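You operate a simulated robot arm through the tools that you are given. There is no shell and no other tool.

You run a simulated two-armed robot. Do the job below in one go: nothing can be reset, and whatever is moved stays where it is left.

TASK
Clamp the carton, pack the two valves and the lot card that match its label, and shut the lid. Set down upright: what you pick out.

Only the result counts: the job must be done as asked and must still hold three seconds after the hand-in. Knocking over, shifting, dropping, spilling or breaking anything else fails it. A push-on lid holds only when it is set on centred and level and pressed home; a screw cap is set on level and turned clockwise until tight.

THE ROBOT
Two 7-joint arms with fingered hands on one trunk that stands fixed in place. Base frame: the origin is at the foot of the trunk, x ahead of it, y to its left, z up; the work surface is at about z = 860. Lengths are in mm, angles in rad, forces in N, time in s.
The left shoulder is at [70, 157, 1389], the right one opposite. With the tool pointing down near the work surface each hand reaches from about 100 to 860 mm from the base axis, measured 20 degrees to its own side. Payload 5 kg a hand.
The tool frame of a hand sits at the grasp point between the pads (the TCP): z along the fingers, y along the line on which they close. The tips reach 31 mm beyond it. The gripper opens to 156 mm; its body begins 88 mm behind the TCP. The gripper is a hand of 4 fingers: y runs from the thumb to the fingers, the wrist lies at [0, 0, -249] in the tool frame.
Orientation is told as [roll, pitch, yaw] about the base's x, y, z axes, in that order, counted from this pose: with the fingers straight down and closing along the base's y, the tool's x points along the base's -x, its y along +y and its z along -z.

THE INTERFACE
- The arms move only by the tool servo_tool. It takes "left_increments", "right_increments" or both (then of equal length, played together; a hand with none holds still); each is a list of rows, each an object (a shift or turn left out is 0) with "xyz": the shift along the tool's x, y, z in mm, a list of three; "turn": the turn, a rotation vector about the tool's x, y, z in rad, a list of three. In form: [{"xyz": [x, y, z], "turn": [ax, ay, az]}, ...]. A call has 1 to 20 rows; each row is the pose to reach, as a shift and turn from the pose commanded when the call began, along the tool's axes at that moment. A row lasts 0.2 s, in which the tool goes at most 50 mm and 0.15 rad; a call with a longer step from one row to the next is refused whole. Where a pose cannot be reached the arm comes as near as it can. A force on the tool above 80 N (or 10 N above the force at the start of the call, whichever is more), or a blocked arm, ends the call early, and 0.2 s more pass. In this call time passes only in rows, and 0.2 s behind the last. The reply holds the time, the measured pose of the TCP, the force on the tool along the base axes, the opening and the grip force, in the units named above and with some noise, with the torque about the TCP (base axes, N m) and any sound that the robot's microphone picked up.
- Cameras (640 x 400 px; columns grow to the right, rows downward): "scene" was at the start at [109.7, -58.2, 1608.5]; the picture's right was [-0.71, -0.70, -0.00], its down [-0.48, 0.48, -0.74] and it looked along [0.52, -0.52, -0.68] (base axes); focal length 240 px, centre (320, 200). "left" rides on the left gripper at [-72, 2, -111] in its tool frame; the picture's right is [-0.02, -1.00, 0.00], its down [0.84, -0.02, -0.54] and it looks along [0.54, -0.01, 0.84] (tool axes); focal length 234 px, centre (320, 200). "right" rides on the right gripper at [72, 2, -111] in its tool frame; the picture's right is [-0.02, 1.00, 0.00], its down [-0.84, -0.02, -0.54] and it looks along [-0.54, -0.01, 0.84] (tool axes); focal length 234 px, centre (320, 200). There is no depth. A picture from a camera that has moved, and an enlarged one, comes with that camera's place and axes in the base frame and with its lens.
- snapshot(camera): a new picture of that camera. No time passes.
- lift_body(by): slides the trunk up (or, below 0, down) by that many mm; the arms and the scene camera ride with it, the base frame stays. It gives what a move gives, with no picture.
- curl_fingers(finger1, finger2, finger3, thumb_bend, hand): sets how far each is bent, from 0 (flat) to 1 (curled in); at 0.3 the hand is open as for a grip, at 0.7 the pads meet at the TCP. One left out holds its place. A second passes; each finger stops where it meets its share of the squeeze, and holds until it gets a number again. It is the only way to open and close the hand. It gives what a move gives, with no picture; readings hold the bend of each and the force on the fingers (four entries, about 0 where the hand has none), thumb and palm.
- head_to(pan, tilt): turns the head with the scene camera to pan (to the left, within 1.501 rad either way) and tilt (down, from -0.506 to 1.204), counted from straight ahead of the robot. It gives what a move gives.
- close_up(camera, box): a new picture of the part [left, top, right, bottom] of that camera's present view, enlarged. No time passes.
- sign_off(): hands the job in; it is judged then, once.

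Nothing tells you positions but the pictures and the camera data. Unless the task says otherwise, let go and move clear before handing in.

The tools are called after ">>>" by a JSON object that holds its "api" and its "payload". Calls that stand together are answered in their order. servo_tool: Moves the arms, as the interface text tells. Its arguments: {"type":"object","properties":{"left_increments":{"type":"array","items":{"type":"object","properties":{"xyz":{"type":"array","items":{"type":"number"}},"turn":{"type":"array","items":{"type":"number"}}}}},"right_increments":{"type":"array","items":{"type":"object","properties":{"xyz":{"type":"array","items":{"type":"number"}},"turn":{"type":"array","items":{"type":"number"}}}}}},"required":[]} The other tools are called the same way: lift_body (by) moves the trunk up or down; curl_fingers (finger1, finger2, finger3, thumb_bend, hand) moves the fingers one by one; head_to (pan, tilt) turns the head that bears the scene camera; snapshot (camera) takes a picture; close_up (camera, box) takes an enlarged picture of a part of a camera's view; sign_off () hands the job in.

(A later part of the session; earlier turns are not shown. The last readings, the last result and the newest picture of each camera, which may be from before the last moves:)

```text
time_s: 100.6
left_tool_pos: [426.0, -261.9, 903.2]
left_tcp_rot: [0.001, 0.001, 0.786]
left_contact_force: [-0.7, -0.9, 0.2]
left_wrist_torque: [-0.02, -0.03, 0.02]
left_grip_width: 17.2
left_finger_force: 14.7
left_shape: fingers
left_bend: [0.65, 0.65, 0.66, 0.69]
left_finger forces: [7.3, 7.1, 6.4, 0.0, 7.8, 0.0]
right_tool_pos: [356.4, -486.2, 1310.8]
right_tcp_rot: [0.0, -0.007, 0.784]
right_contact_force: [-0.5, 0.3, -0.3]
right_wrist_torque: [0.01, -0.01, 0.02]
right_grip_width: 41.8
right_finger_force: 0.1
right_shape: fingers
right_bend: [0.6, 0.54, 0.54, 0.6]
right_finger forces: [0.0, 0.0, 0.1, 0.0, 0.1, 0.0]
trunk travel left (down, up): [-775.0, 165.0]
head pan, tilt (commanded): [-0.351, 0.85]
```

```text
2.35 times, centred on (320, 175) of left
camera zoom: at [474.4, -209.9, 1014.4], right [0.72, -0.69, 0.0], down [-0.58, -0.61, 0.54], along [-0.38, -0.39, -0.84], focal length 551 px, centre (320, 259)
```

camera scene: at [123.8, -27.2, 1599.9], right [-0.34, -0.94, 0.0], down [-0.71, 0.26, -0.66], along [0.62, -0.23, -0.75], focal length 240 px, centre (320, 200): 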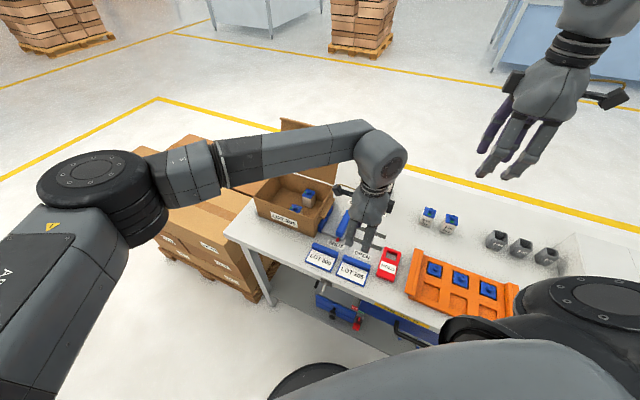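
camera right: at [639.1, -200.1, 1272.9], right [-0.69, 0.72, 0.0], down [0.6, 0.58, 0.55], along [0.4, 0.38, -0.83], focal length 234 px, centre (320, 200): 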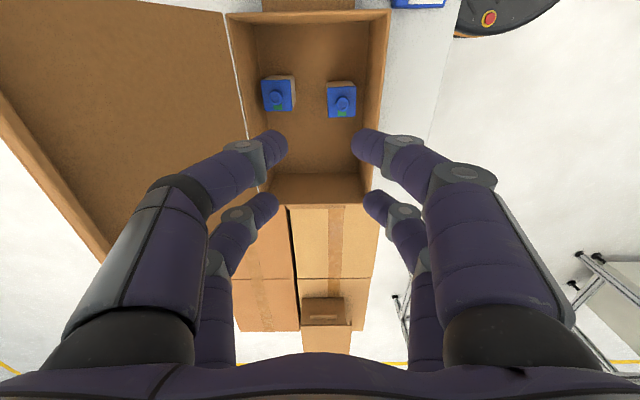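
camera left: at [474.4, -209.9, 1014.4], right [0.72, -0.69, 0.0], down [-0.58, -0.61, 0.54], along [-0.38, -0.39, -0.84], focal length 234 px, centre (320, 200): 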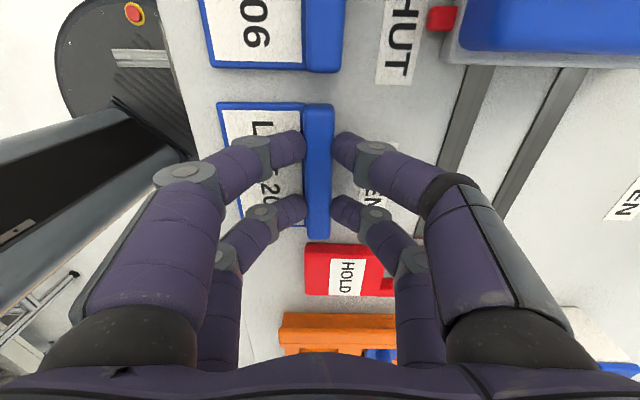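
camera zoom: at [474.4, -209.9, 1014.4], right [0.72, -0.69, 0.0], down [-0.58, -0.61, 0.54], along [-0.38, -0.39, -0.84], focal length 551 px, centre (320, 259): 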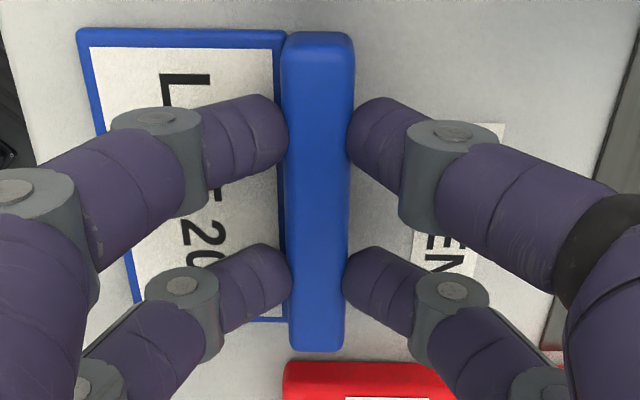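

All four fingertips grip the ridge at about 7 N each. Lifting a little to see whether the card hangs level.

>>> {"api": "servo_tool", "payload": {"left_increments": [{"xyz": [0, 0, -8]}, {"xyz": [0, 0, -20]}, {"xyz": [0, 0, -40]}]}}

>>> {"api": "snapshot", "payload": {"camera": "left"}}

>>> {"api": "close_up", "payload": {"camera": "scene", "box": [290, 190, 400, 290]}}

```text
time_s: 101.4
left_tool_pos: [425.1, -262.9, 944.4]
left_tcp_rot: [0.0, 0.0, 0.785]
left_contact_force: [-0.6, 0.0, -1.9]
left_wrist_torque: [0.01, -0.04, -0.03]
left_grip_width: 17.3
left_finger_force: 14.2
left_shape: fingers
left_bend: [0.65, 0.65, 0.66, 0.69]
left_finger forces: [7.4, 7.0, 6.3, 0.1, 7.8, 0.1]
right_tool_pos: [355.8, -486.6, 1311.2]
right_tcp_rot: [-0.005, -0.009, 0.787]
right_contact_force: [-0.4, -0.1, 1.4]
right_wrist_torque: [0.0, -0.02, 0.0]
right_grip_width: 41.9
right_finger_force: 0.1
right_shape: fingers
right_bend: [0.6, 0.54, 0.54, 0.6]
right_finger forces: [0.0, 0.0, 0.0, 0.0, 0.1, 0.0]
trunk travel left (down, up): [-775.0, 165.0]
head pan, tilt (commanded): [-0.351, 0.85]
```

```text
taken
camera left: at [473.7, -210.5, 1055.2], right [0.72, -0.69, 0.0], down [-0.58, -0.61, 0.54], along [-0.38, -0.39, -0.84], focal length 234 px, centre (320, 200)
```

left: 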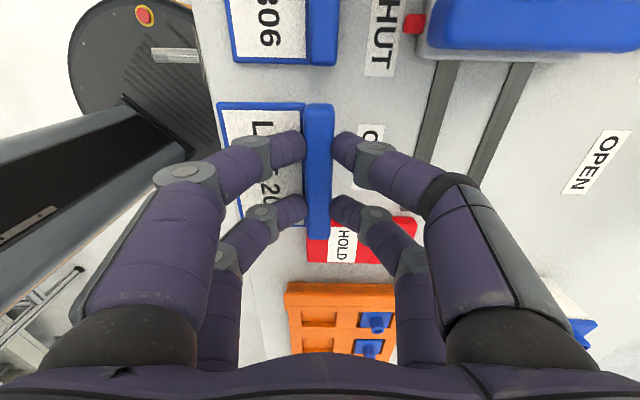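

```text
4.00 times, centred on (345, 240) of scene
camera zoom: at [124.3, -26.1, 1599.8], right [-0.34, -0.94, 0.0], down [-0.71, 0.26, -0.66], along [0.62, -0.23, -0.75], focal length 960 px, centre (220, 40)
```

zoom: 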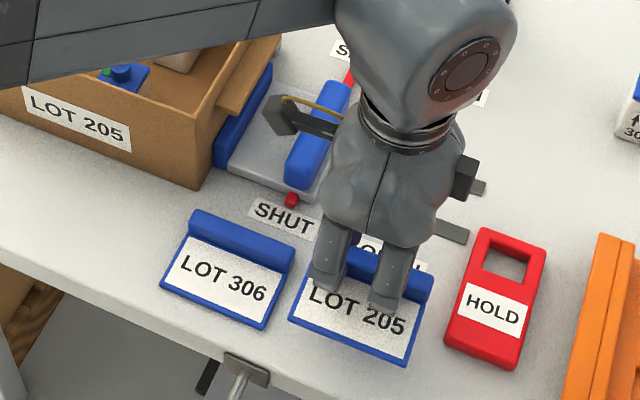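

The card lifts level. Raising it and carrying it above the carton's empty left part.

>>> {"api": "servo_tool", "payload": {"left_increments": [{"xyz": [0, 0, -44]}, {"xyz": [0, 0, -88]}, {"xyz": [0, 0, -132]}, {"xyz": [0, 0, -176]}, {"xyz": [0, 0, -220]}, {"xyz": [-43.4, -15.1, -220]}, {"xyz": [-86.8, -30.2, -220]}, {"xyz": [-130.2, -45.2, -220]}, {"xyz": [-173.6, -60.3, -220]}, {"xyz": [-216.9, -75.4, -220]}, {"xyz": [-260.3, -90.5, -220]}, {"xyz": [-303.7, -105.5, -220]}, {"xyz": [-347.1, -120.6, -220]}]}}

>>> {"api": "snapshot", "payload": {"camera": "left"}}

>>> {"api": "snapshot", "payload": {"camera": "scene"}}

>>> {"api": "close_up", "payload": {"camera": "scene", "box": [230, 70, 380, 240]}}

```text
time_s: 104.2
left_tool_pos: [758.2, -98.2, 1164.0]
left_tcp_rot: [0.002, 0.0, 0.782]
left_contact_force: [0.3, -0.3, -1.7]
left_wrist_torque: [-0.05, 0.03, 0.02]
left_grip_width: 17.1
left_finger_force: 13.2
left_shape: fingers
left_bend: [0.65, 0.65, 0.66, 0.69]
left_finger forces: [7.1, 6.7, 6.3, 0.0, 7.4, 0.0]
right_tool_pos: [357.5, -489.1, 1310.5]
right_tcp_rot: [-0.001, -0.01, 0.786]
right_contact_force: [-0.6, -0.7, 0.3]
right_wrist_torque: [0.0, -0.01, -0.01]
right_grip_width: 42.1
right_finger_force: 0.1
right_shape: fingers
right_bend: [0.6, 0.54, 0.54, 0.6]
right_finger forces: [0.1, 0.0, 0.1, 0.0, 0.0, 0.0]
trunk travel left (down, up): [-775.0, 165.0]
head pan, tilt (commanded): [-0.351, 0.85]
```

```text
taken
camera left: at [806.1, -47.0, 1274.3], right [0.72, -0.69, 0.0], down [-0.58, -0.61, 0.55], along [-0.38, -0.39, -0.84], focal length 234 px, centre (320, 200)
```

left: 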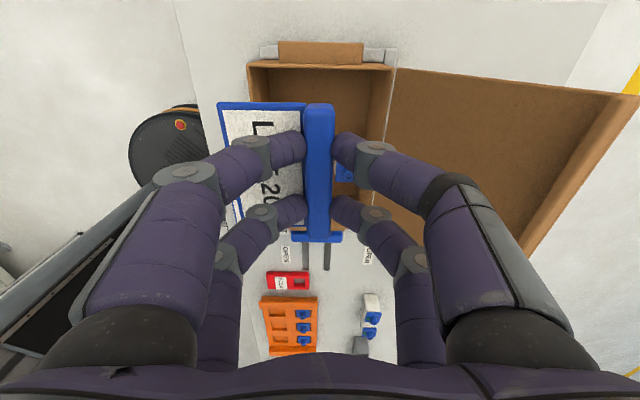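

```text
taken
camera scene: at [125.9, -26.6, 1599.7], right [-0.34, -0.94, 0.0], down [-0.71, 0.26, -0.66], along [0.62, -0.23, -0.75], focal length 240 px, centre (320, 200)
```

scene: 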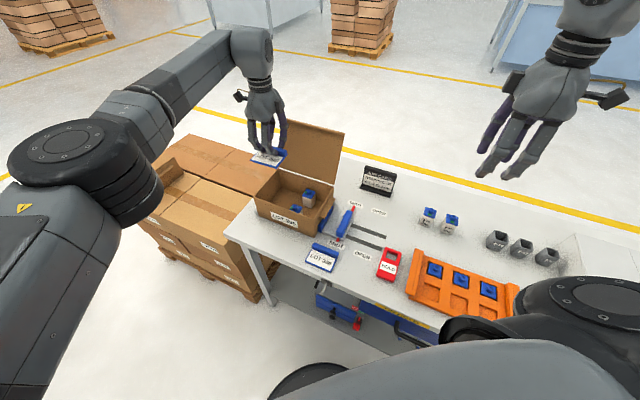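

```text
2.35 times, centred on (305, 155) of scene
camera zoom: at [125.9, -26.6, 1599.7], right [-0.34, -0.94, 0.0], down [-0.71, 0.26, -0.66], along [0.62, -0.23, -0.75], focal length 565 px, centre (355, 306)
```

zoom: 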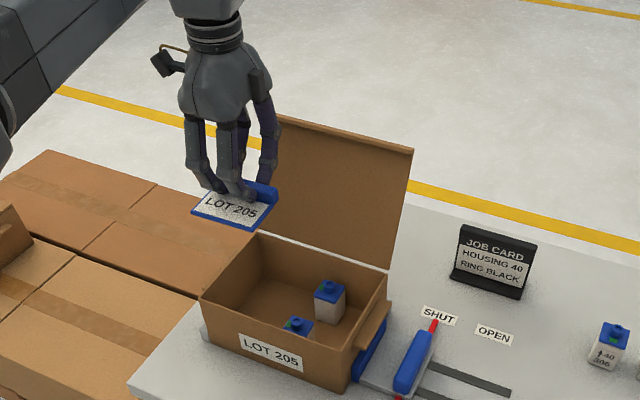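

Measured against the rim, the card needs about 8 mm to the right and 2 mm forward to be centred in the free space. I'll trim that and lower the trunk until the card is just above the rim.

>>> {"api": "servo_tool", "payload": {"left_increments": [{"xyz": [4, 1, 0]}, {"xyz": [8, 2, 0]}]}}

>>> {"api": "lift_body", "payload": {"by": -145}}

>>> {"api": "snapshot", "payload": {"camera": "left"}}

>>> {"api": "snapshot", "payload": {"camera": "scene"}}

>>> {"api": "close_up", "payload": {"camera": "scene", "box": [220, 50, 360, 220]}}

```text
time_s: 104.8
left_tool_pos: [749.3, -105.8, 1165.5]
left_tcp_rot: [0.001, 0.0, 0.786]
left_contact_force: [-0.8, 0.0, -1.5]
left_wrist_torque: [-0.02, -0.03, 0.0]
left_grip_width: 16.6
left_finger_force: 13.4
left_shape: fingers
left_bend: [0.65, 0.65, 0.66, 0.69]
left_finger forces: [7.1, 6.7, 6.2, 0.0, 7.5, 0.1]
right_tool_pos: [355.2, -487.4, 1310.7]
right_tcp_rot: [-0.001, -0.009, 0.785]
right_contact_force: [0.8, 0.3, -0.3]
right_wrist_torque: [0.01, 0.01, 0.02]
right_grip_width: 41.8
right_finger_force: 0.2
right_shape: fingers
right_bend: [0.6, 0.54, 0.54, 0.6]
right_finger forces: [0.1, 0.0, 0.0, 0.0, 0.0, 0.1]
trunk travel left (down, up): [-775.0, 165.0]
head pan, tilt (commanded): [-0.351, 0.85]
```

```text
time_s: 106.5
left_tool_pos: [749.3, -104.5, 1019.0]
left_tcp_rot: [-0.001, 0.0, 0.784]
left_contact_force: [0.5, 0.0, -0.7]
left_wrist_torque: [-0.02, -0.01, 0.0]
left_grip_width: 17.2
left_finger_force: 13.7
left_shape: fingers
left_bend: [0.65, 0.65, 0.66, 0.69]
left_finger forces: [7.1, 6.8, 6.2, 0.1, 7.5, 0.0]
right_tool_pos: [354.6, -487.6, 1166.2]
right_tcp_rot: [-0.002, -0.008, 0.786]
right_contact_force: [0.7, 0.4, -0.1]
right_wrist_torque: [0.0, -0.02, -0.02]
right_grip_width: 41.6
right_finger_force: 0.1
right_shape: fingers
right_bend: [0.6, 0.54, 0.54, 0.6]
right_finger forces: [0.0, 0.0, 0.1, 0.0, 0.1, 0.0]
trunk travel left (down, up): [-630.0, 310.0]
head pan, tilt (commanded): [-0.351, 0.85]
```

```text
taken
camera left: at [797.7, -52.9, 1130.5], right [0.72, -0.69, 0.0], down [-0.58, -0.61, 0.54], along [-0.38, -0.39, -0.84], focal length 234 px, centre (320, 200)
```

left: 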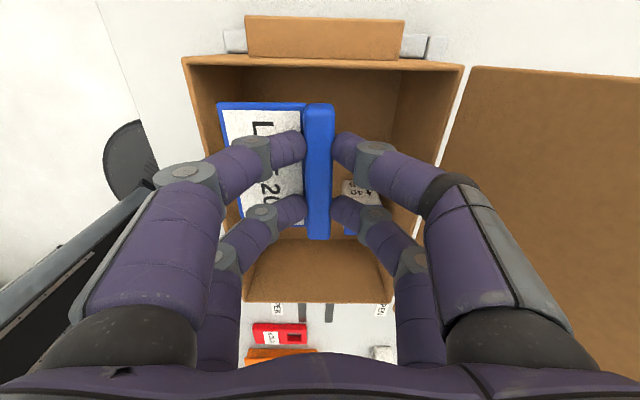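

```text
taken
camera scene: at [124.5, -26.1, 1454.9], right [-0.34, -0.94, 0.0], down [-0.71, 0.26, -0.66], along [0.62, -0.23, -0.75], focal length 240 px, centre (320, 200)
```

scene: 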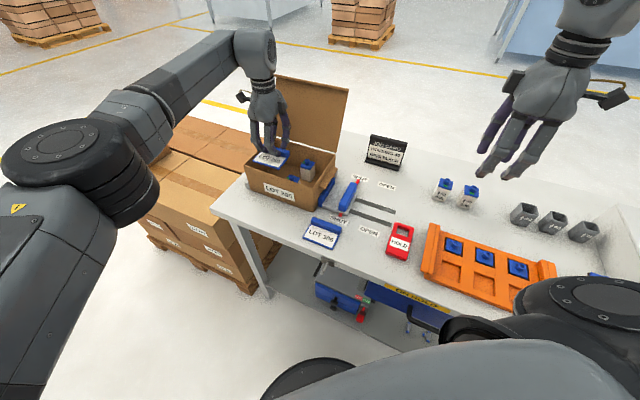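

```text
2.35 times, centred on (290, 135) of scene
camera zoom: at [124.5, -26.1, 1454.9], right [-0.34, -0.94, 0.0], down [-0.71, 0.26, -0.66], along [0.62, -0.23, -0.75], focal length 565 px, centre (391, 353)
```

zoom: 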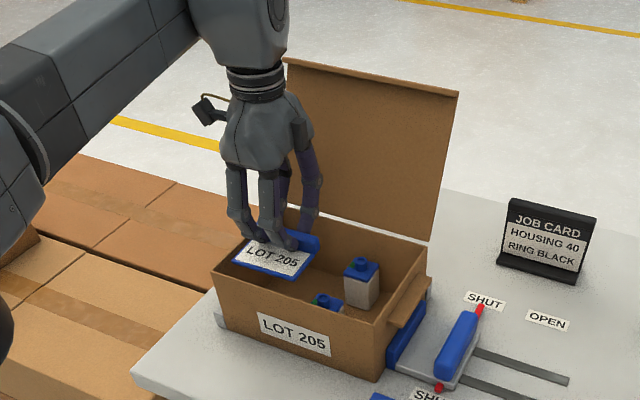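

Clearances around the card look even: about 13 mm left, 12 mm right, and 9 mm at the knuckles. Lowering further in stages.

>>> {"api": "lift_body", "payload": {"by": -55}}

>>> {"api": "snapshot", "payload": {"camera": "left"}}

>>> {"api": "close_up", "payload": {"camera": "scene", "box": [210, 30, 360, 200]}}

```text
time_s: 107.4
left_tool_pos: [751.4, -105.1, 965.0]
left_tcp_rot: [0.0, 0.0, 0.785]
left_contact_force: [-0.4, -0.8, -0.6]
left_wrist_torque: [-0.03, -0.03, 0.04]
left_grip_width: 17.0
left_finger_force: 13.5
left_shape: fingers
left_bend: [0.65, 0.65, 0.66, 0.69]
left_finger forces: [7.0, 6.7, 6.2, 0.0, 7.5, 0.0]
right_tool_pos: [356.1, -487.1, 1111.5]
right_tcp_rot: [-0.001, -0.009, 0.786]
right_contact_force: [0.6, 0.5, 0.4]
right_wrist_torque: [0.04, 0.0, -0.01]
right_grip_width: 42.1
right_finger_force: 0.0
right_shape: fingers
right_bend: [0.6, 0.54, 0.54, 0.6]
right_finger forces: [0.0, 0.0, 0.0, 0.0, 0.0, 0.0]
trunk travel left (down, up): [-575.0, 365.0]
head pan, tilt (commanded): [-0.351, 0.85]
```

```text
taken
camera left: at [797.6, -52.9, 1075.6], right [0.72, -0.69, 0.0], down [-0.58, -0.61, 0.54], along [-0.38, -0.39, -0.84], focal length 234 px, centre (320, 200)
```

left: 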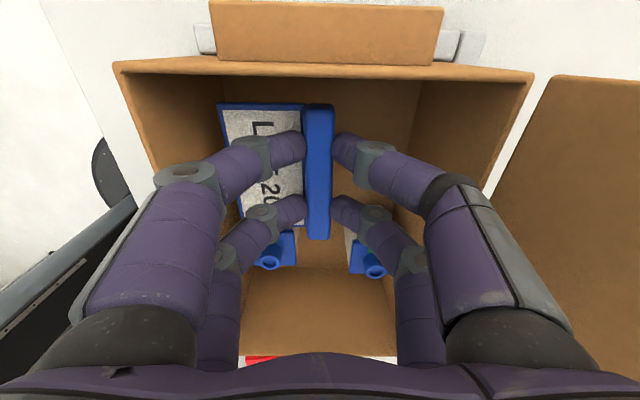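

```text
2.35 times, centred on (285, 115) of scene
camera zoom: at [124.4, -25.9, 1399.9], right [-0.34, -0.94, 0.0], down [-0.71, 0.26, -0.66], along [0.62, -0.23, -0.75], focal length 565 px, centre (402, 400)
```

zoom: 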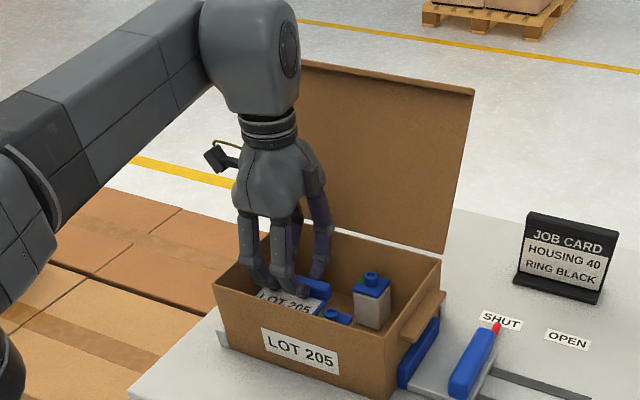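

Still clear on both sides. Lowering another 45 mm and then creeping to the floor.

>>> {"api": "lift_body", "payload": {"by": -45}}

>>> {"api": "snapshot", "payload": {"camera": "left"}}

>>> {"api": "close_up", "payload": {"camera": "scene", "box": [200, 20, 350, 190]}}

```text
time_s: 108.3
left_tool_pos: [750.2, -105.4, 920.1]
left_tcp_rot: [0.0, 0.001, 0.785]
left_contact_force: [-0.8, 0.0, -0.4]
left_wrist_torque: [0.0, -0.01, 0.02]
left_grip_width: 16.5
left_finger_force: 13.6
left_shape: fingers
left_bend: [0.65, 0.65, 0.66, 0.69]
left_finger forces: [7.1, 6.6, 6.3, 0.0, 7.4, 0.0]
right_tool_pos: [355.8, -486.0, 1064.1]
right_tcp_rot: [-0.001, -0.009, 0.785]
right_contact_force: [-0.4, -0.4, -0.3]
right_wrist_torque: [0.01, -0.01, 0.01]
right_grip_width: 42.0
right_finger_force: 0.0
right_shape: fingers
right_bend: [0.6, 0.54, 0.54, 0.6]
right_finger forces: [0.1, 0.0, 0.1, 0.0, 0.0, 0.0]
trunk travel left (down, up): [-530.0, 410.0]
head pan, tilt (commanded): [-0.351, 0.85]
```

```text
taken
camera left: at [797.5, -52.8, 1030.7], right [0.72, -0.69, 0.0], down [-0.58, -0.61, 0.54], along [-0.38, -0.39, -0.84], focal length 234 px, centre (320, 200)
```

left: 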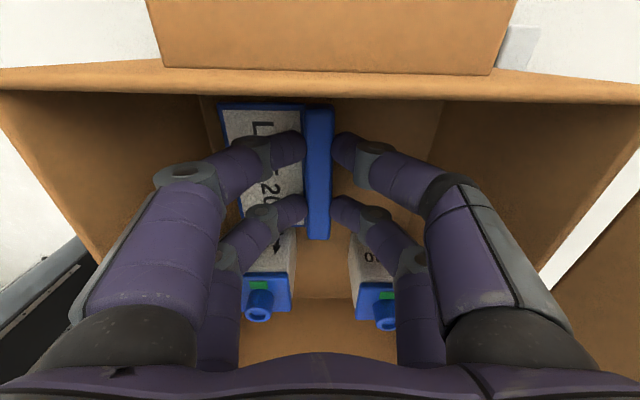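

```text
2.35 times, centred on (275, 105) of scene
camera zoom: at [124.3, -25.9, 1354.9], right [-0.34, -0.94, 0.0], down [-0.71, 0.26, -0.66], along [0.62, -0.23, -0.75], focal length 565 px, centre (426, 424)
```

zoom: 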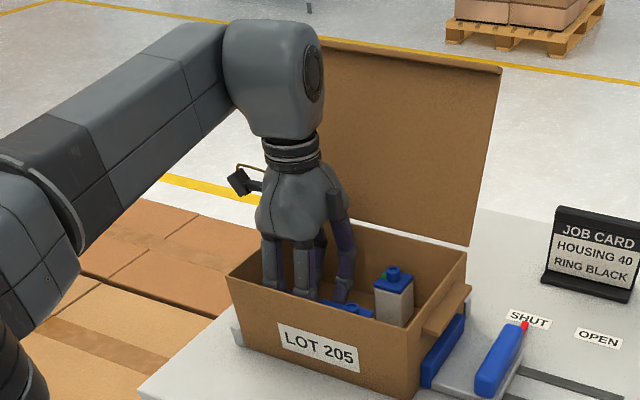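

Hovering about a centimetre above the floor, with no contact. Creeping down.

>>> {"api": "servo_tool", "payload": {"left_increments": [{"xyz": [0, 0, 2]}, {"xyz": [0, 0, 4]}, {"xyz": [0, 0, 6]}, {"xyz": [0, 0, 8]}]}}

>>> {"api": "servo_tool", "payload": {"left_increments": [{"xyz": [0, 0, 1]}, {"xyz": [0, 0, 2]}]}}

```text
time_s: 109.3
left_tool_pos: [750.0, -105.5, 912.1]
left_tcp_rot: [0.0, 0.0, 0.784]
left_contact_force: [0.0, 0.2, -0.5]
left_wrist_torque: [0.01, -0.05, 0.03]
left_grip_width: 16.6
left_finger_force: 13.7
left_shape: fingers
left_bend: [0.65, 0.65, 0.66, 0.69]
left_finger forces: [7.1, 6.7, 6.2, 0.0, 7.5, 0.0]
right_tool_pos: [355.3, -488.0, 1064.5]
right_tcp_rot: [-0.004, -0.01, 0.786]
right_contact_force: [-0.1, -0.3, -0.6]
right_wrist_torque: [-0.01, -0.01, -0.01]
right_grip_width: 42.0
right_finger_force: 0.0
right_shape: fingers
right_bend: [0.6, 0.54, 0.54, 0.6]
right_finger forces: [0.1, 0.0, 0.0, 0.1, 0.1, 0.1]
trunk travel left (down, up): [-530.0, 410.0]
head pan, tilt (commanded): [-0.351, 0.85]
```

```text
time_s: 109.9
left_tool_pos: [748.8, -104.3, 908.6]
left_tcp_rot: [-0.001, -0.001, 0.786]
left_contact_force: [-0.5, -0.1, -0.7]
left_wrist_torque: [-0.01, -0.05, 0.02]
left_grip_width: 16.9
left_finger_force: 13.9
left_shape: fingers
left_bend: [0.65, 0.65, 0.66, 0.69]
left_finger forces: [7.1, 6.7, 6.2, 0.0, 7.5, 0.0]
right_tool_pos: [355.6, -487.3, 1065.3]
right_tcp_rot: [-0.002, -0.009, 0.786]
right_contact_force: [0.4, -0.3, -0.5]
right_wrist_torque: [0.05, -0.02, -0.02]
right_grip_width: 41.6
right_finger_force: 0.0
right_shape: fingers
right_bend: [0.6, 0.54, 0.54, 0.6]
right_finger forces: [0.0, 0.1, 0.1, 0.0, 0.1, 0.0]
trunk travel left (down, up): [-530.0, 410.0]
head pan, tilt (commanded): [-0.351, 0.85]
```

>>> {"api": "servo_tool", "payload": {"left_increments": [{"xyz": [0, 0, 1]}, {"xyz": [0, 0, 2]}]}}

>>> {"api": "servo_tool", "payload": {"left_increments": [{"xyz": [0, 0, 1]}]}}

```text
time_s: 110.5
left_tool_pos: [750.4, -104.5, 909.6]
left_tcp_rot: [0.001, -0.003, 0.786]
left_contact_force: [0.2, -0.9, 0.6]
left_wrist_torque: [0.05, 0.0, 0.01]
left_grip_width: 16.6
left_finger_force: 14.9
left_shape: fingers
left_bend: [0.65, 0.65, 0.66, 0.69]
left_finger forces: [7.4, 6.8, 6.3, 0.1, 7.8, 0.0]
right_tool_pos: [355.3, -487.1, 1065.8]
right_tcp_rot: [-0.002, -0.008, 0.784]
right_contact_force: [-0.5, -0.2, -0.4]
right_wrist_torque: [-0.03, -0.01, -0.02]
right_grip_width: 41.8
right_finger_force: 0.0
right_shape: fingers
right_bend: [0.6, 0.54, 0.54, 0.6]
right_finger forces: [0.0, 0.0, 0.0, 0.0, 0.0, 0.0]
trunk travel left (down, up): [-530.0, 410.0]
head pan, tilt (commanded): [-0.351, 0.85]
```

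```text
time_s: 110.9
left_tool_pos: [750.2, -105.1, 906.7]
left_tcp_rot: [0.001, 0.0, 0.785]
left_contact_force: [0.2, -0.2, 0.4]
left_wrist_torque: [0.04, 0.0, 0.02]
left_grip_width: 16.7
left_finger_force: 14.4
left_shape: fingers
left_bend: [0.65, 0.65, 0.66, 0.69]
left_finger forces: [7.6, 6.8, 6.4, 0.0, 8.4, 0.1]
right_tool_pos: [355.1, -486.8, 1065.2]
right_tcp_rot: [-0.001, -0.01, 0.785]
right_contact_force: [-0.8, -0.7, -0.5]
right_wrist_torque: [-0.02, 0.03, 0.01]
right_grip_width: 41.8
right_finger_force: 0.1
right_shape: fingers
right_bend: [0.6, 0.54, 0.54, 0.6]
right_finger forces: [0.0, 0.0, 0.0, 0.0, 0.0, 0.1]
trunk travel left (down, up): [-530.0, 410.0]
head pan, tilt (commanded): [-0.351, 0.85]
```

Contact is just beginning. One more small step, then release.

>>> {"api": "servo_tool", "payload": {"left_increments": [{"xyz": [0, 0, 1.5]}]}}

>>> {"api": "snapshot", "payload": {"camera": "left"}}

```text
time_s: 111.3
left_tool_pos: [749.5, -105.2, 905.7]
left_tcp_rot: [-0.001, -0.001, 0.785]
left_contact_force: [1.3, -0.5, 6.9]
left_wrist_torque: [0.07, -0.07, -0.02]
left_grip_width: 16.5
left_finger_force: 16.1
left_shape: fingers
left_bend: [0.65, 0.65, 0.66, 0.69]
left_finger forces: [7.9, 7.2, 6.9, 0.0, 9.7, 0.1]
right_tool_pos: [355.8, -487.0, 1066.1]
right_tcp_rot: [-0.003, -0.008, 0.784]
right_contact_force: [0.4, -0.3, -0.4]
right_wrist_torque: [0.0, -0.01, 0.0]
right_grip_width: 41.8
right_finger_force: 0.0
right_shape: fingers
right_bend: [0.6, 0.54, 0.54, 0.6]
right_finger forces: [0.0, 0.1, 0.0, 0.0, 0.0, 0.0]
trunk travel left (down, up): [-530.0, 410.0]
head pan, tilt (commanded): [-0.351, 0.85]
```

```text
taken
camera left: at [797.1, -52.7, 1017.2], right [0.72, -0.69, 0.0], down [-0.58, -0.61, 0.54], along [-0.37, -0.39, -0.84], focal length 234 px, centre (320, 200)
```

left: 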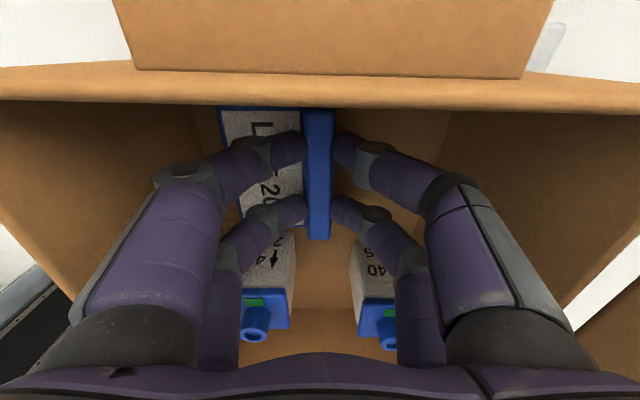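

The card rests on the floor (about 7 N). Releasing with a small opening.

>>> {"api": "curl_fingers", "payload": {"hand": "left", "finger1": 0.61, "finger2": 0.61, "finger3": 0.61, "thumb_bend": 0.61}}

>>> {"api": "snapshot", "payload": {"camera": "left"}}

```text
time_s: 112.3
left_tool_pos: [747.7, -104.4, 905.9]
left_tcp_rot: [-0.002, 0.0, 0.785]
left_contact_force: [3.0, -1.6, 15.3]
left_wrist_torque: [0.11, 0.06, -0.01]
left_grip_width: 31.0
left_finger_force: 7.3
left_shape: fingers
left_bend: [0.64, 0.64, 0.61, 0.61]
left_finger forces: [7.2, 7.6, 0.0, 0.0, 0.0, 0.0]
right_tool_pos: [355.8, -488.2, 1065.5]
right_tcp_rot: [-0.001, -0.01, 0.787]
right_contact_force: [0.4, 0.9, -0.1]
right_wrist_torque: [0.02, -0.02, -0.01]
right_grip_width: 41.7
right_finger_force: 0.0
right_shape: fingers
right_bend: [0.6, 0.54, 0.54, 0.6]
right_finger forces: [0.0, 0.1, 0.1, 0.0, 0.0, 0.1]
trunk travel left (down, up): [-530.0, 410.0]
head pan, tilt (commanded): [-0.351, 0.85]
```

```text
taken
camera left: at [796.6, -52.5, 1017.3], right [0.72, -0.69, 0.0], down [-0.58, -0.61, 0.54], along [-0.37, -0.39, -0.84], focal length 234 px, centre (320, 200)
```

left: 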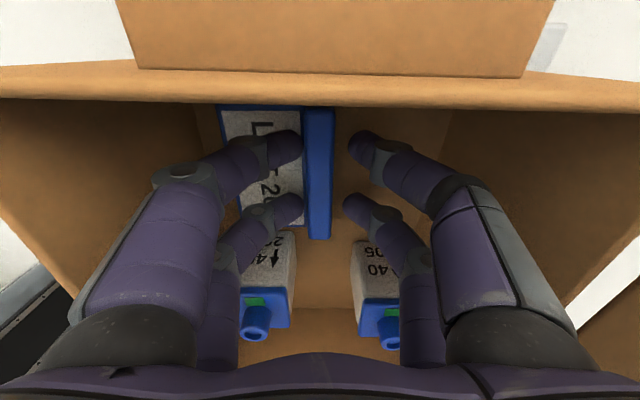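

The front fingertips are pressing on the plate as they open, so I'll ease the hand up a few millimetres to let them free.

>>> {"api": "servo_tool", "payload": {"left_increments": [{"xyz": [0, 0, -2]}, {"xyz": [0, 0, -4]}, {"xyz": [0, 0, -6]}]}}

>>> {"api": "close_up", "payload": {"camera": "left", "box": [180, 90, 440, 350]}}

```text
time_s: 113.1
left_tool_pos: [750.2, -104.8, 911.0]
left_tcp_rot: [0.001, 0.001, 0.787]
left_contact_force: [-0.2, -0.4, 0.8]
left_wrist_torque: [0.01, 0.02, 0.0]
left_grip_width: 36.8
left_finger_force: 0.0
left_shape: fingers
left_bend: [0.61, 0.61, 0.61, 0.61]
left_finger forces: [0.1, 0.0, 0.0, 0.0, 0.0, 0.0]
right_tool_pos: [356.5, -487.0, 1064.2]
right_tcp_rot: [0.001, -0.009, 0.786]
right_contact_force: [-0.2, 0.8, -0.1]
right_wrist_torque: [-0.02, 0.01, 0.02]
right_grip_width: 41.9
right_finger_force: 0.1
right_shape: fingers
right_bend: [0.6, 0.54, 0.54, 0.6]
right_finger forces: [0.0, 0.0, 0.0, 0.1, 0.0, 0.1]
trunk travel left (down, up): [-530.0, 410.0]
head pan, tilt (commanded): [-0.351, 0.85]
```

```text
1.54 times, centred on (310, 220) of left
camera zoom: at [798.0, -52.5, 1021.5], right [0.72, -0.69, 0.0], down [-0.58, -0.61, 0.54], along [-0.38, -0.39, -0.84], focal length 360 px, centre (335, 169)
```

zoom: 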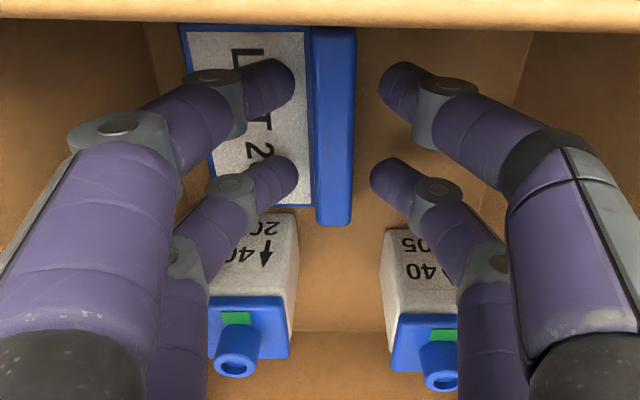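

The card lies flat and free of the fingers, with both valves upright beside it. Raising straight out.

>>> {"api": "lift_body", "payload": {"by": 100}}

>>> {"api": "lift_body", "payload": {"by": 145}}

>>> {"api": "snapshot", "payload": {"camera": "left"}}

>>> {"api": "close_up", "payload": {"camera": "scene", "box": [230, 80, 390, 250]}}

```text
time_s: 114.5
left_tool_pos: [751.5, -105.4, 1010.7]
left_tcp_rot: [0.0, -0.002, 0.787]
left_contact_force: [-0.2, -0.9, -0.6]
left_wrist_torque: [-0.02, 0.02, 0.0]
left_grip_width: 37.1
left_finger_force: 0.0
left_shape: fingers
left_bend: [0.61, 0.61, 0.61, 0.61]
left_finger forces: [0.0, 0.0, 0.1, 0.0, 0.0, 0.0]
right_tool_pos: [357.3, -487.5, 1164.8]
right_tcp_rot: [-0.003, -0.009, 0.786]
right_contact_force: [-0.2, 0.2, 0.2]
right_wrist_torque: [0.02, 0.0, 0.0]
right_grip_width: 41.9
right_finger_force: 0.0
right_shape: fingers
right_bend: [0.6, 0.54, 0.54, 0.6]
right_finger forces: [0.0, 0.0, 0.0, 0.0, 0.0, 0.0]
trunk travel left (down, up): [-630.0, 310.0]
head pan, tilt (commanded): [-0.351, 0.85]
```

```text
time_s: 116.2
left_tool_pos: [749.7, -104.8, 1155.8]
left_tcp_rot: [0.001, 0.001, 0.786]
left_contact_force: [0.2, 0.0, 0.3]
left_wrist_torque: [-0.01, 0.01, 0.02]
left_grip_width: 36.8
left_finger_force: 0.0
left_shape: fingers
left_bend: [0.61, 0.61, 0.61, 0.61]
left_finger forces: [0.0, 0.0, 0.0, 0.1, 0.0, 0.0]
right_tool_pos: [355.2, -487.7, 1309.8]
right_tcp_rot: [-0.002, -0.011, 0.785]
right_contact_force: [0.2, -0.2, -0.5]
right_wrist_torque: [0.04, -0.01, -0.01]
right_grip_width: 42.0
right_finger_force: 0.0
right_shape: fingers
right_bend: [0.6, 0.54, 0.54, 0.6]
right_finger forces: [0.0, 0.1, 0.1, 0.0, 0.0, 0.0]
trunk travel left (down, up): [-775.0, 165.0]
head pan, tilt (commanded): [-0.351, 0.85]
```

```text
taken
camera left: at [798.3, -52.8, 1267.0], right [0.72, -0.69, 0.0], down [-0.58, -0.61, 0.54], along [-0.38, -0.39, -0.84], focal length 234 px, centre (320, 200)
```

left: 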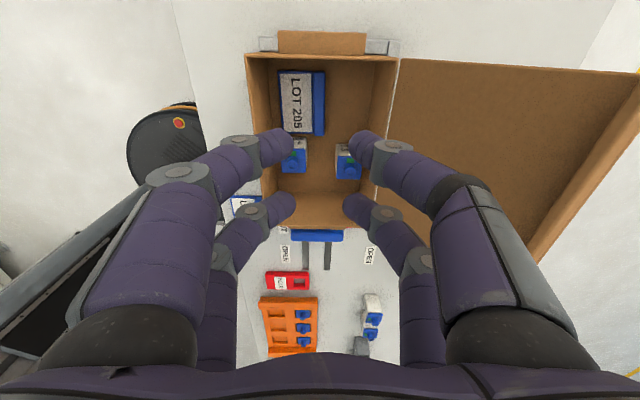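

```text
2.35 times, centred on (310, 165) of scene
camera zoom: at [124.7, -26.2, 1599.7], right [-0.34, -0.94, 0.0], down [-0.71, 0.26, -0.66], along [0.62, -0.23, -0.75], focal length 565 px, centre (344, 282)
```

zoom: 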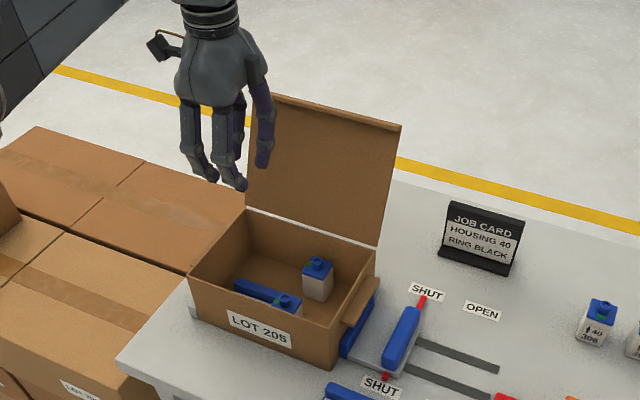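

All three items are packed upright. Now the lid: it leans back about 14° with its free edge near z 1149. I'll move the left arm away and bring the right hand round behind the lid's right end, high up.

>>> {"api": "servo_tool", "payload": {"left_increments": [{"xyz": [0, 0, -40]}, {"xyz": [3, 41, -80], "turn": [0, 0, 0.06]}, {"xyz": [6, 82, -110], "turn": [0, 0, 0.12]}, {"xyz": [9, 124, -130], "turn": [0, 0, 0.18]}, {"xyz": [12, 166, -140], "turn": [0, 0, 0.24]}, {"xyz": [15, 208, -145], "turn": [0, 0, 0.3]}, {"xyz": [18, 250, -150], "turn": [0, 0, 0.36]}, {"xyz": [21, 292, -155], "turn": [0, 0, 0.42]}, {"xyz": [24, 334, -160], "turn": [0, 0, 0.48]}, {"xyz": [28, 376, -165], "turn": [0, 0, 0.55]}, {"xyz": [32, 418, -166], "turn": [0, 0, 0.62]}, {"xyz": [36, 460, -166], "turn": [0, 0, 0.69]}, {"xyz": [40, 502, -166], "turn": [0, 0, 0.75]}, {"xyz": [41.9, 532.8, -166], "turn": [0, 0, 0.785]}]}}

>>> {"api": "curl_fingers", "payload": {"hand": "right", "finger1": 0.7, "finger2": 0.7, "finger3": 0.7, "thumb_bend": 0.7}}

>>> {"api": "servo_tool", "payload": {"right_increments": [{"xyz": [-20.7, -19.4, 4], "turn": [0, 0, 0.143]}, {"xyz": [-41.5, -38.8, 9], "turn": [0, 0, 0.286]}, {"xyz": [-62.2, -58.1, 13], "turn": [0, 0, 0.429]}, {"xyz": [-82.9, -77.5, 18], "turn": [0, 0, 0.571]}, {"xyz": [-103.6, -96.9, 22], "turn": [0, 0, 0.714]}, {"xyz": [-124.4, -116.3, 27], "turn": [0, 0, 0.857]}, {"xyz": [-145.1, -135.7, 31], "turn": [0, 0, 1.0]}, {"xyz": [-165.8, -155, 36], "turn": [0, 0, 1.143]}, {"xyz": [-186.5, -174.4, 40], "turn": [0, 0, 1.285]}, {"xyz": [-207.3, -193.8, 45], "turn": [0, 0, 1.428]}, {"xyz": [-228, -213.2, 50], "turn": [0, 0, 1.571]}]}}

>>> {"api": "snapshot", "payload": {"camera": "scene"}}

>>> {"api": "snapshot", "payload": {"camera": "right"}}

```text
refused: row 2 steps farther than a row can; nothing moved
```

```text
time_s: 117.2
left_tool_pos: [750.3, -105.0, 1156.4]
left_tcp_rot: [-0.001, -0.001, 0.785]
left_contact_force: [-0.3, -0.3, 0.7]
left_wrist_torque: [0.01, -0.01, 0.01]
left_grip_width: 37.0
left_finger_force: 0.1
left_shape: fingers
left_bend: [0.61, 0.61, 0.61, 0.61]
left_finger forces: [0.0, 0.0, 0.1, 0.0, 0.0, 0.1]
right_tool_pos: [356.1, -487.2, 1310.5]
right_tcp_rot: [-0.003, -0.009, 0.786]
right_contact_force: [0.1, 0.3, -0.7]
right_wrist_torque: [0.01, 0.02, 0.01]
right_grip_width: 4.6
right_finger_force: 0.0
right_shape: fingers
right_bend: [0.7, 0.7, 0.7, 0.7]
right_finger forces: [0.1, 0.0, 0.0, 0.0, 0.0, 0.0]
trunk travel left (down, up): [-775.0, 165.0]
head pan, tilt (commanded): [-0.351, 0.85]
```

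```text
time_s: 119.6
left_tool_pos: [752.2, -103.7, 1155.5]
left_tcp_rot: [0.003, 0.002, 0.786]
left_contact_force: [0.1, 0.2, 0.6]
left_wrist_torque: [0.0, 0.03, 0.03]
left_grip_width: 37.0
left_finger_force: 0.0
left_shape: fingers
left_bend: [0.61, 0.61, 0.61, 0.61]
left_finger forces: [0.0, 0.0, 0.0, 0.0, 0.0, 0.1]
right_tool_pos: [671.5, -475.7, 1262.3]
right_tcp_rot: [0.008, -0.001, -0.787]
right_contact_force: [-0.3, 0.2, -0.2]
right_wrist_torque: [0.0, 0.03, 0.01]
right_grip_width: 4.9
right_finger_force: 0.1
right_shape: fingers
right_bend: [0.7, 0.7, 0.7, 0.7]
right_finger forces: [0.1, 0.1, 0.0, 0.0, 0.1, 0.0]
trunk travel left (down, up): [-775.0, 165.0]
head pan, tilt (commanded): [-0.351, 0.85]
```

```text
taken
camera scene: at [127.0, -25.4, 1599.6], right [-0.34, -0.94, 0.0], down [-0.71, 0.26, -0.66], along [0.62, -0.23, -0.75], focal length 240 px, centre (320, 200)
```

scene: 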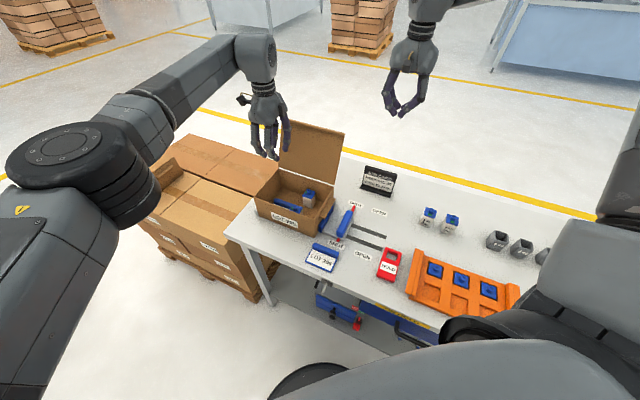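

```text
taken
camera right: at [620.2, -424.4, 1373.1], right [0.73, 0.69, 0.01], down [0.57, -0.61, 0.55], along [0.38, -0.39, -0.84], focal length 234 px, centre (320, 200)
```

right: 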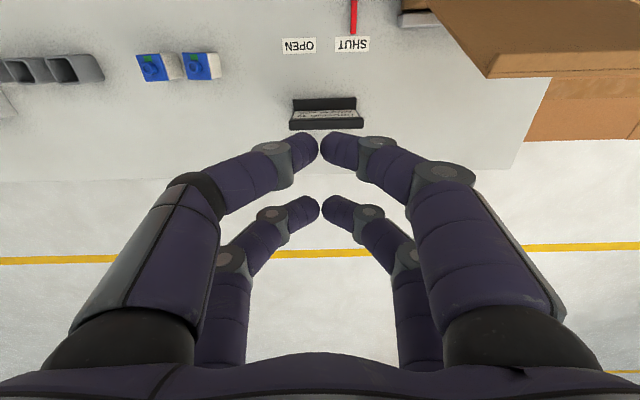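

The left move was refused for one long step; the right hand is at its waypoint behind the lid line. Retrying the left retreat with shorter steps.

>>> {"api": "servo_tool", "payload": {"left_increments": [{"xyz": [0, 0, -40]}, {"xyz": [0, 0, -80]}, {"xyz": [3, 40, -90], "turn": [0, 0, 0.06]}, {"xyz": [6, 80, -100], "turn": [0, 0, 0.12]}, {"xyz": [9, 122, -110], "turn": [0, 0, 0.18]}, {"xyz": [12, 164, -120], "turn": [0, 0, 0.24]}, {"xyz": [15, 206, -130], "turn": [0, 0, 0.3]}, {"xyz": [18, 248, -138], "turn": [0, 0, 0.36]}, {"xyz": [21, 290, -146], "turn": [0, 0, 0.42]}, {"xyz": [24, 332, -152], "turn": [0, 0, 0.48]}, {"xyz": [28, 374, -158], "turn": [0, 0, 0.55]}, {"xyz": [32, 416, -164], "turn": [0, 0, 0.62]}, {"xyz": [36, 458, -166], "turn": [0, 0, 0.69]}, {"xyz": [40, 500, -166], "turn": [0, 0, 0.75]}, {"xyz": [41.9, 532.8, -166], "turn": [0, 0, 0.785]}]}}

>>> {"api": "snapshot", "payload": {"camera": "scene"}}

>>> {"api": "close_up", "payload": {"camera": "scene", "box": [230, 80, 390, 250]}}

>>> {"api": "close_up", "payload": {"camera": "right", "box": [400, 0, 640, 180]}}

```text
time_s: 122.8
left_tool_pos: [344.1, 244.0, 1322.4]
left_tcp_rot: [0.0, 0.001, -0.002]
left_contact_force: [-0.7, -0.2, 0.9]
left_wrist_torque: [-0.02, -0.01, 0.01]
left_grip_width: 37.4
left_finger_force: 0.0
left_shape: fingers
left_bend: [0.61, 0.61, 0.61, 0.61]
left_finger forces: [0.1, 0.0, 0.1, 0.0, 0.0, 0.0]
right_tool_pos: [667.5, -476.7, 1265.3]
right_tcp_rot: [0.009, -0.004, -0.786]
right_contact_force: [-1.0, 0.0, -0.3]
right_wrist_torque: [-0.02, -0.06, 0.01]
right_grip_width: 4.4
right_finger_force: 0.1
right_shape: fingers
right_bend: [0.7, 0.7, 0.7, 0.7]
right_finger forces: [0.0, 0.0, 0.0, 0.0, 0.0, 0.0]
trunk travel left (down, up): [-775.0, 165.0]
head pan, tilt (commanded): [-0.351, 0.85]
```

```text
taken
camera scene: at [122.3, -24.9, 1600.0], right [-0.34, -0.94, 0.0], down [-0.7, 0.26, -0.66], along [0.62, -0.23, -0.75], focal length 240 px, centre (320, 200)
```

scene: 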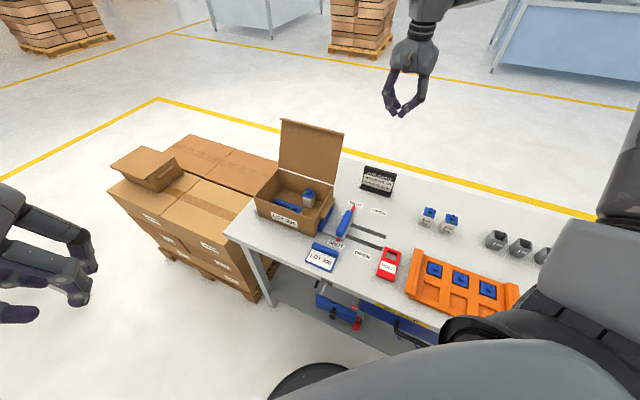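

```text
2.35 times, centred on (310, 165) of scene
camera zoom: at [122.3, -24.9, 1600.0], right [-0.34, -0.94, 0.0], down [-0.7, 0.26, -0.66], along [0.62, -0.23, -0.75], focal length 565 px, centre (344, 282)
```

zoom: 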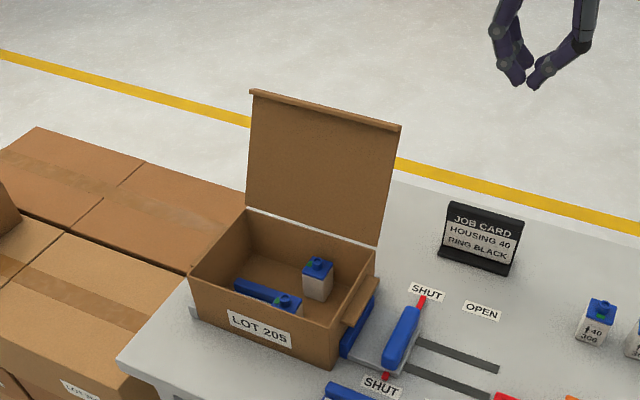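

```text
2.22 times, centred on (520, 90) of right
camera zoom: at [615.5, -424.5, 1375.4], right [0.72, 0.69, 0.01], down [0.57, -0.61, 0.55], along [0.38, -0.39, -0.84], focal length 520 px, centre (-124, 444)
```

zoom: 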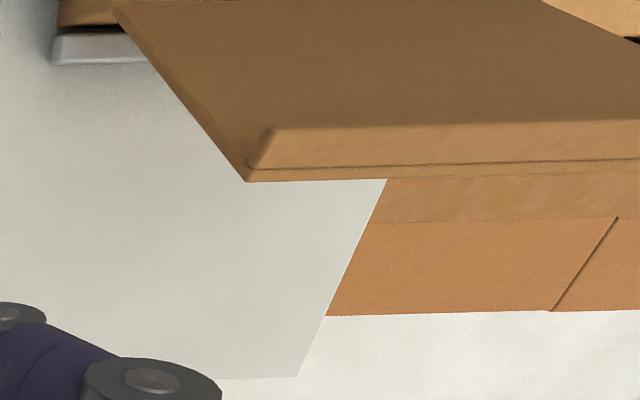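

I can see the lid's free edge near F 644, z 1146, with an inward lip. I'll open finger1 and finger2 as a hook, lower behind the lid's level, and slide in from the right behind it.

>>> {"api": "curl_fingers", "payload": {"hand": "right", "finger1": 0.32, "finger2": 0.32}}

>>> {"api": "servo_tool", "payload": {"right_increments": [{"xyz": [-4, 0, 40]}, {"xyz": [-6, 0, 80]}, {"xyz": [-6, 0, 120]}, {"xyz": [-6, 0, 140]}]}}

>>> {"api": "snapshot", "payload": {"camera": "right"}}

>>> {"api": "snapshot", "payload": {"camera": "scene"}}

```text
time_s: 123.8
left_tool_pos: [347.2, 244.1, 1322.5]
left_tcp_rot: [0.0, 0.0, -0.001]
left_contact_force: [-0.1, 1.0, 0.1]
left_wrist_torque: [-0.01, 0.01, -0.01]
left_grip_width: 37.0
left_finger_force: 0.1
left_shape: fingers
left_bend: [0.61, 0.61, 0.61, 0.61]
left_finger forces: [0.0, 0.0, 0.1, 0.1, 0.1, 0.0]
right_tool_pos: [669.4, -475.0, 1264.2]
right_tcp_rot: [0.008, -0.003, -0.784]
right_contact_force: [-0.3, 0.3, -0.2]
right_wrist_torque: [-0.01, 0.0, -0.03]
right_grip_width: 78.4
right_finger_force: 0.0
right_shape: fingers
right_bend: [0.32, 0.32, 0.7, 0.7]
right_finger forces: [0.0, 0.0, 0.1, 0.0, 0.0, 0.0]
trunk travel left (down, up): [-775.0, 165.0]
head pan, tilt (commanded): [-0.351, 0.85]
```

```text
time_s: 124.8
left_tool_pos: [346.9, 242.8, 1321.3]
left_tcp_rot: [0.0, 0.001, 0.001]
left_contact_force: [-0.5, 0.2, -0.1]
left_wrist_torque: [-0.01, 0.0, 0.0]
left_grip_width: 37.3
left_finger_force: 0.0
left_shape: fingers
left_bend: [0.61, 0.61, 0.61, 0.61]
left_finger forces: [0.1, 0.0, 0.0, 0.1, 0.0, 0.0]
right_tool_pos: [674.5, -478.3, 1124.0]
right_tcp_rot: [0.009, -0.002, -0.786]
right_contact_force: [-0.4, 0.4, -0.6]
right_wrist_torque: [0.0, 0.0, 0.0]
right_grip_width: 77.9
right_finger_force: 0.0
right_shape: fingers
right_bend: [0.32, 0.32, 0.7, 0.7]
right_finger forces: [0.1, 0.0, 0.0, 0.0, 0.1, 0.0]
trunk travel left (down, up): [-775.0, 165.0]
head pan, tilt (commanded): [-0.351, 0.85]
```

```text
taken
camera right: at [623.7, -427.5, 1234.0], right [0.72, 0.69, 0.01], down [0.57, -0.61, 0.55], along [0.38, -0.39, -0.84], focal length 234 px, centre (320, 200)
```

right: 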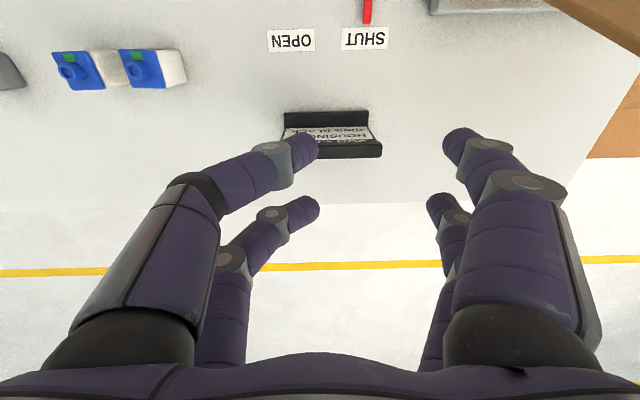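

```text
taken
camera scene: at [125.4, -26.1, 1599.8], right [-0.34, -0.94, 0.0], down [-0.71, 0.26, -0.66], along [0.62, -0.23, -0.75], focal length 240 px, centre (320, 200)
```

scene: 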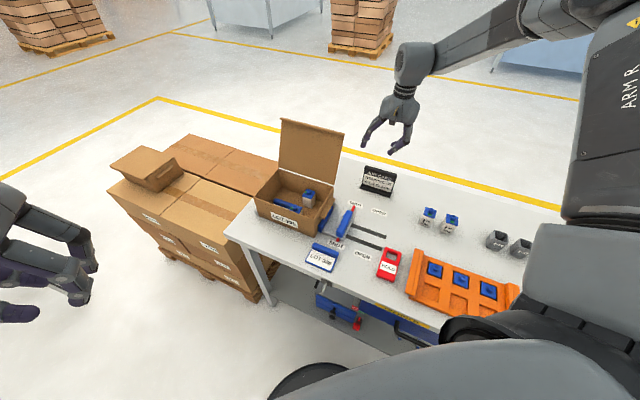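

Now sliding left behind the lid.

>>> {"api": "servo_tool", "payload": {"right_increments": [{"xyz": [0, 20, 0]}, {"xyz": [0, 40, 0]}, {"xyz": [0, 60, 0]}, {"xyz": [0, 80, 0]}]}}

>>> {"api": "snapshot", "payload": {"camera": "right"}}

>>> {"api": "snapshot", "payload": {"camera": "scene"}}

>>> {"api": "close_up", "payload": {"camera": "scene", "box": [250, 60, 430, 220]}}

```text
time_s: 125.8
left_tool_pos: [346.9, 244.0, 1321.7]
left_tcp_rot: [0.0, 0.0, 0.001]
left_contact_force: [0.7, -0.5, 0.3]
left_wrist_torque: [-0.02, 0.05, 0.01]
left_grip_width: 37.3
left_finger_force: 0.0
left_shape: fingers
left_bend: [0.61, 0.61, 0.61, 0.61]
left_finger forces: [0.0, 0.1, 0.1, 0.1, 0.0, 0.1]
right_tool_pos: [731.8, -423.7, 1123.2]
right_tcp_rot: [0.007, -0.001, -0.786]
right_contact_force: [0.3, 0.6, 1.1]
right_wrist_torque: [0.01, -0.01, 0.0]
right_grip_width: 78.2
right_finger_force: 0.1
right_shape: fingers
right_bend: [0.32, 0.32, 0.7, 0.7]
right_finger forces: [0.0, 0.0, 0.0, 0.0, 0.0, 0.0]
trunk travel left (down, up): [-775.0, 165.0]
head pan, tilt (commanded): [-0.351, 0.85]
```

```text
taken
camera right: at [681.1, -372.5, 1233.4], right [0.72, 0.69, 0.01], down [0.57, -0.61, 0.55], along [0.38, -0.39, -0.84], focal length 234 px, centre (320, 200)
```

right: 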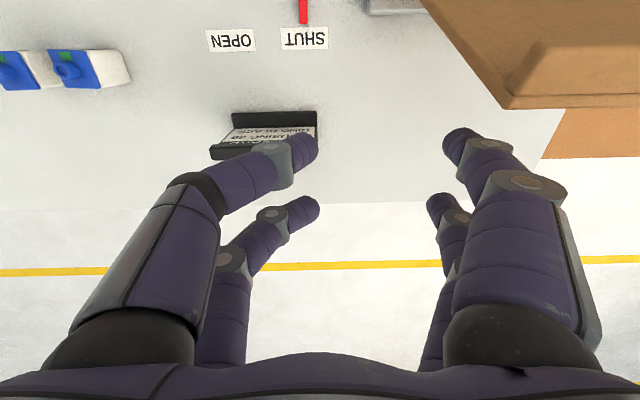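

```text
taken
camera scene: at [125.8, -24.9, 1599.7], right [-0.34, -0.94, 0.0], down [-0.71, 0.26, -0.66], along [0.62, -0.23, -0.75], focal length 240 px, centre (320, 200)
```

scene: 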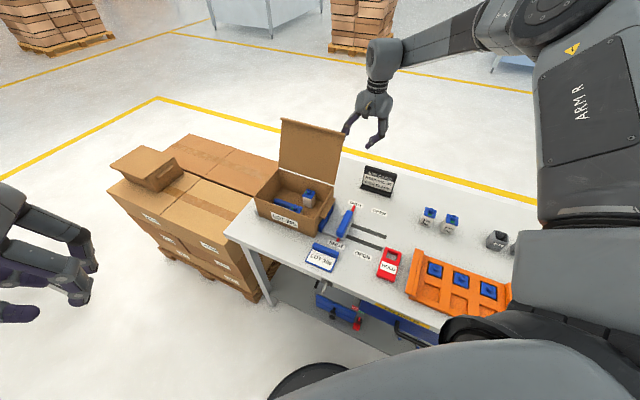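

```text
2.50 times, centred on (340, 140) of scene
camera zoom: at [125.8, -24.9, 1599.7], right [-0.34, -0.94, 0.0], down [-0.71, 0.26, -0.66], along [0.62, -0.23, -0.75], focal length 600 px, centre (270, 350)
```

zoom: 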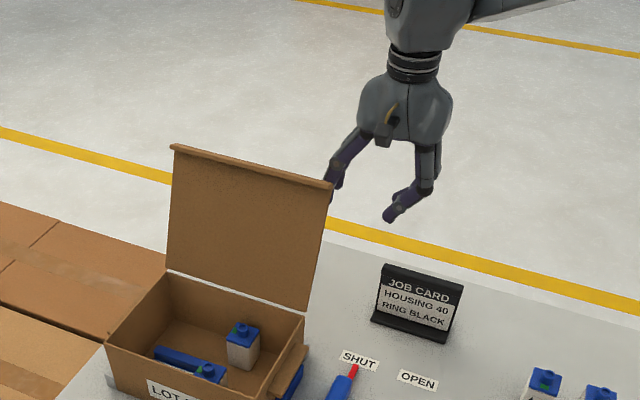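

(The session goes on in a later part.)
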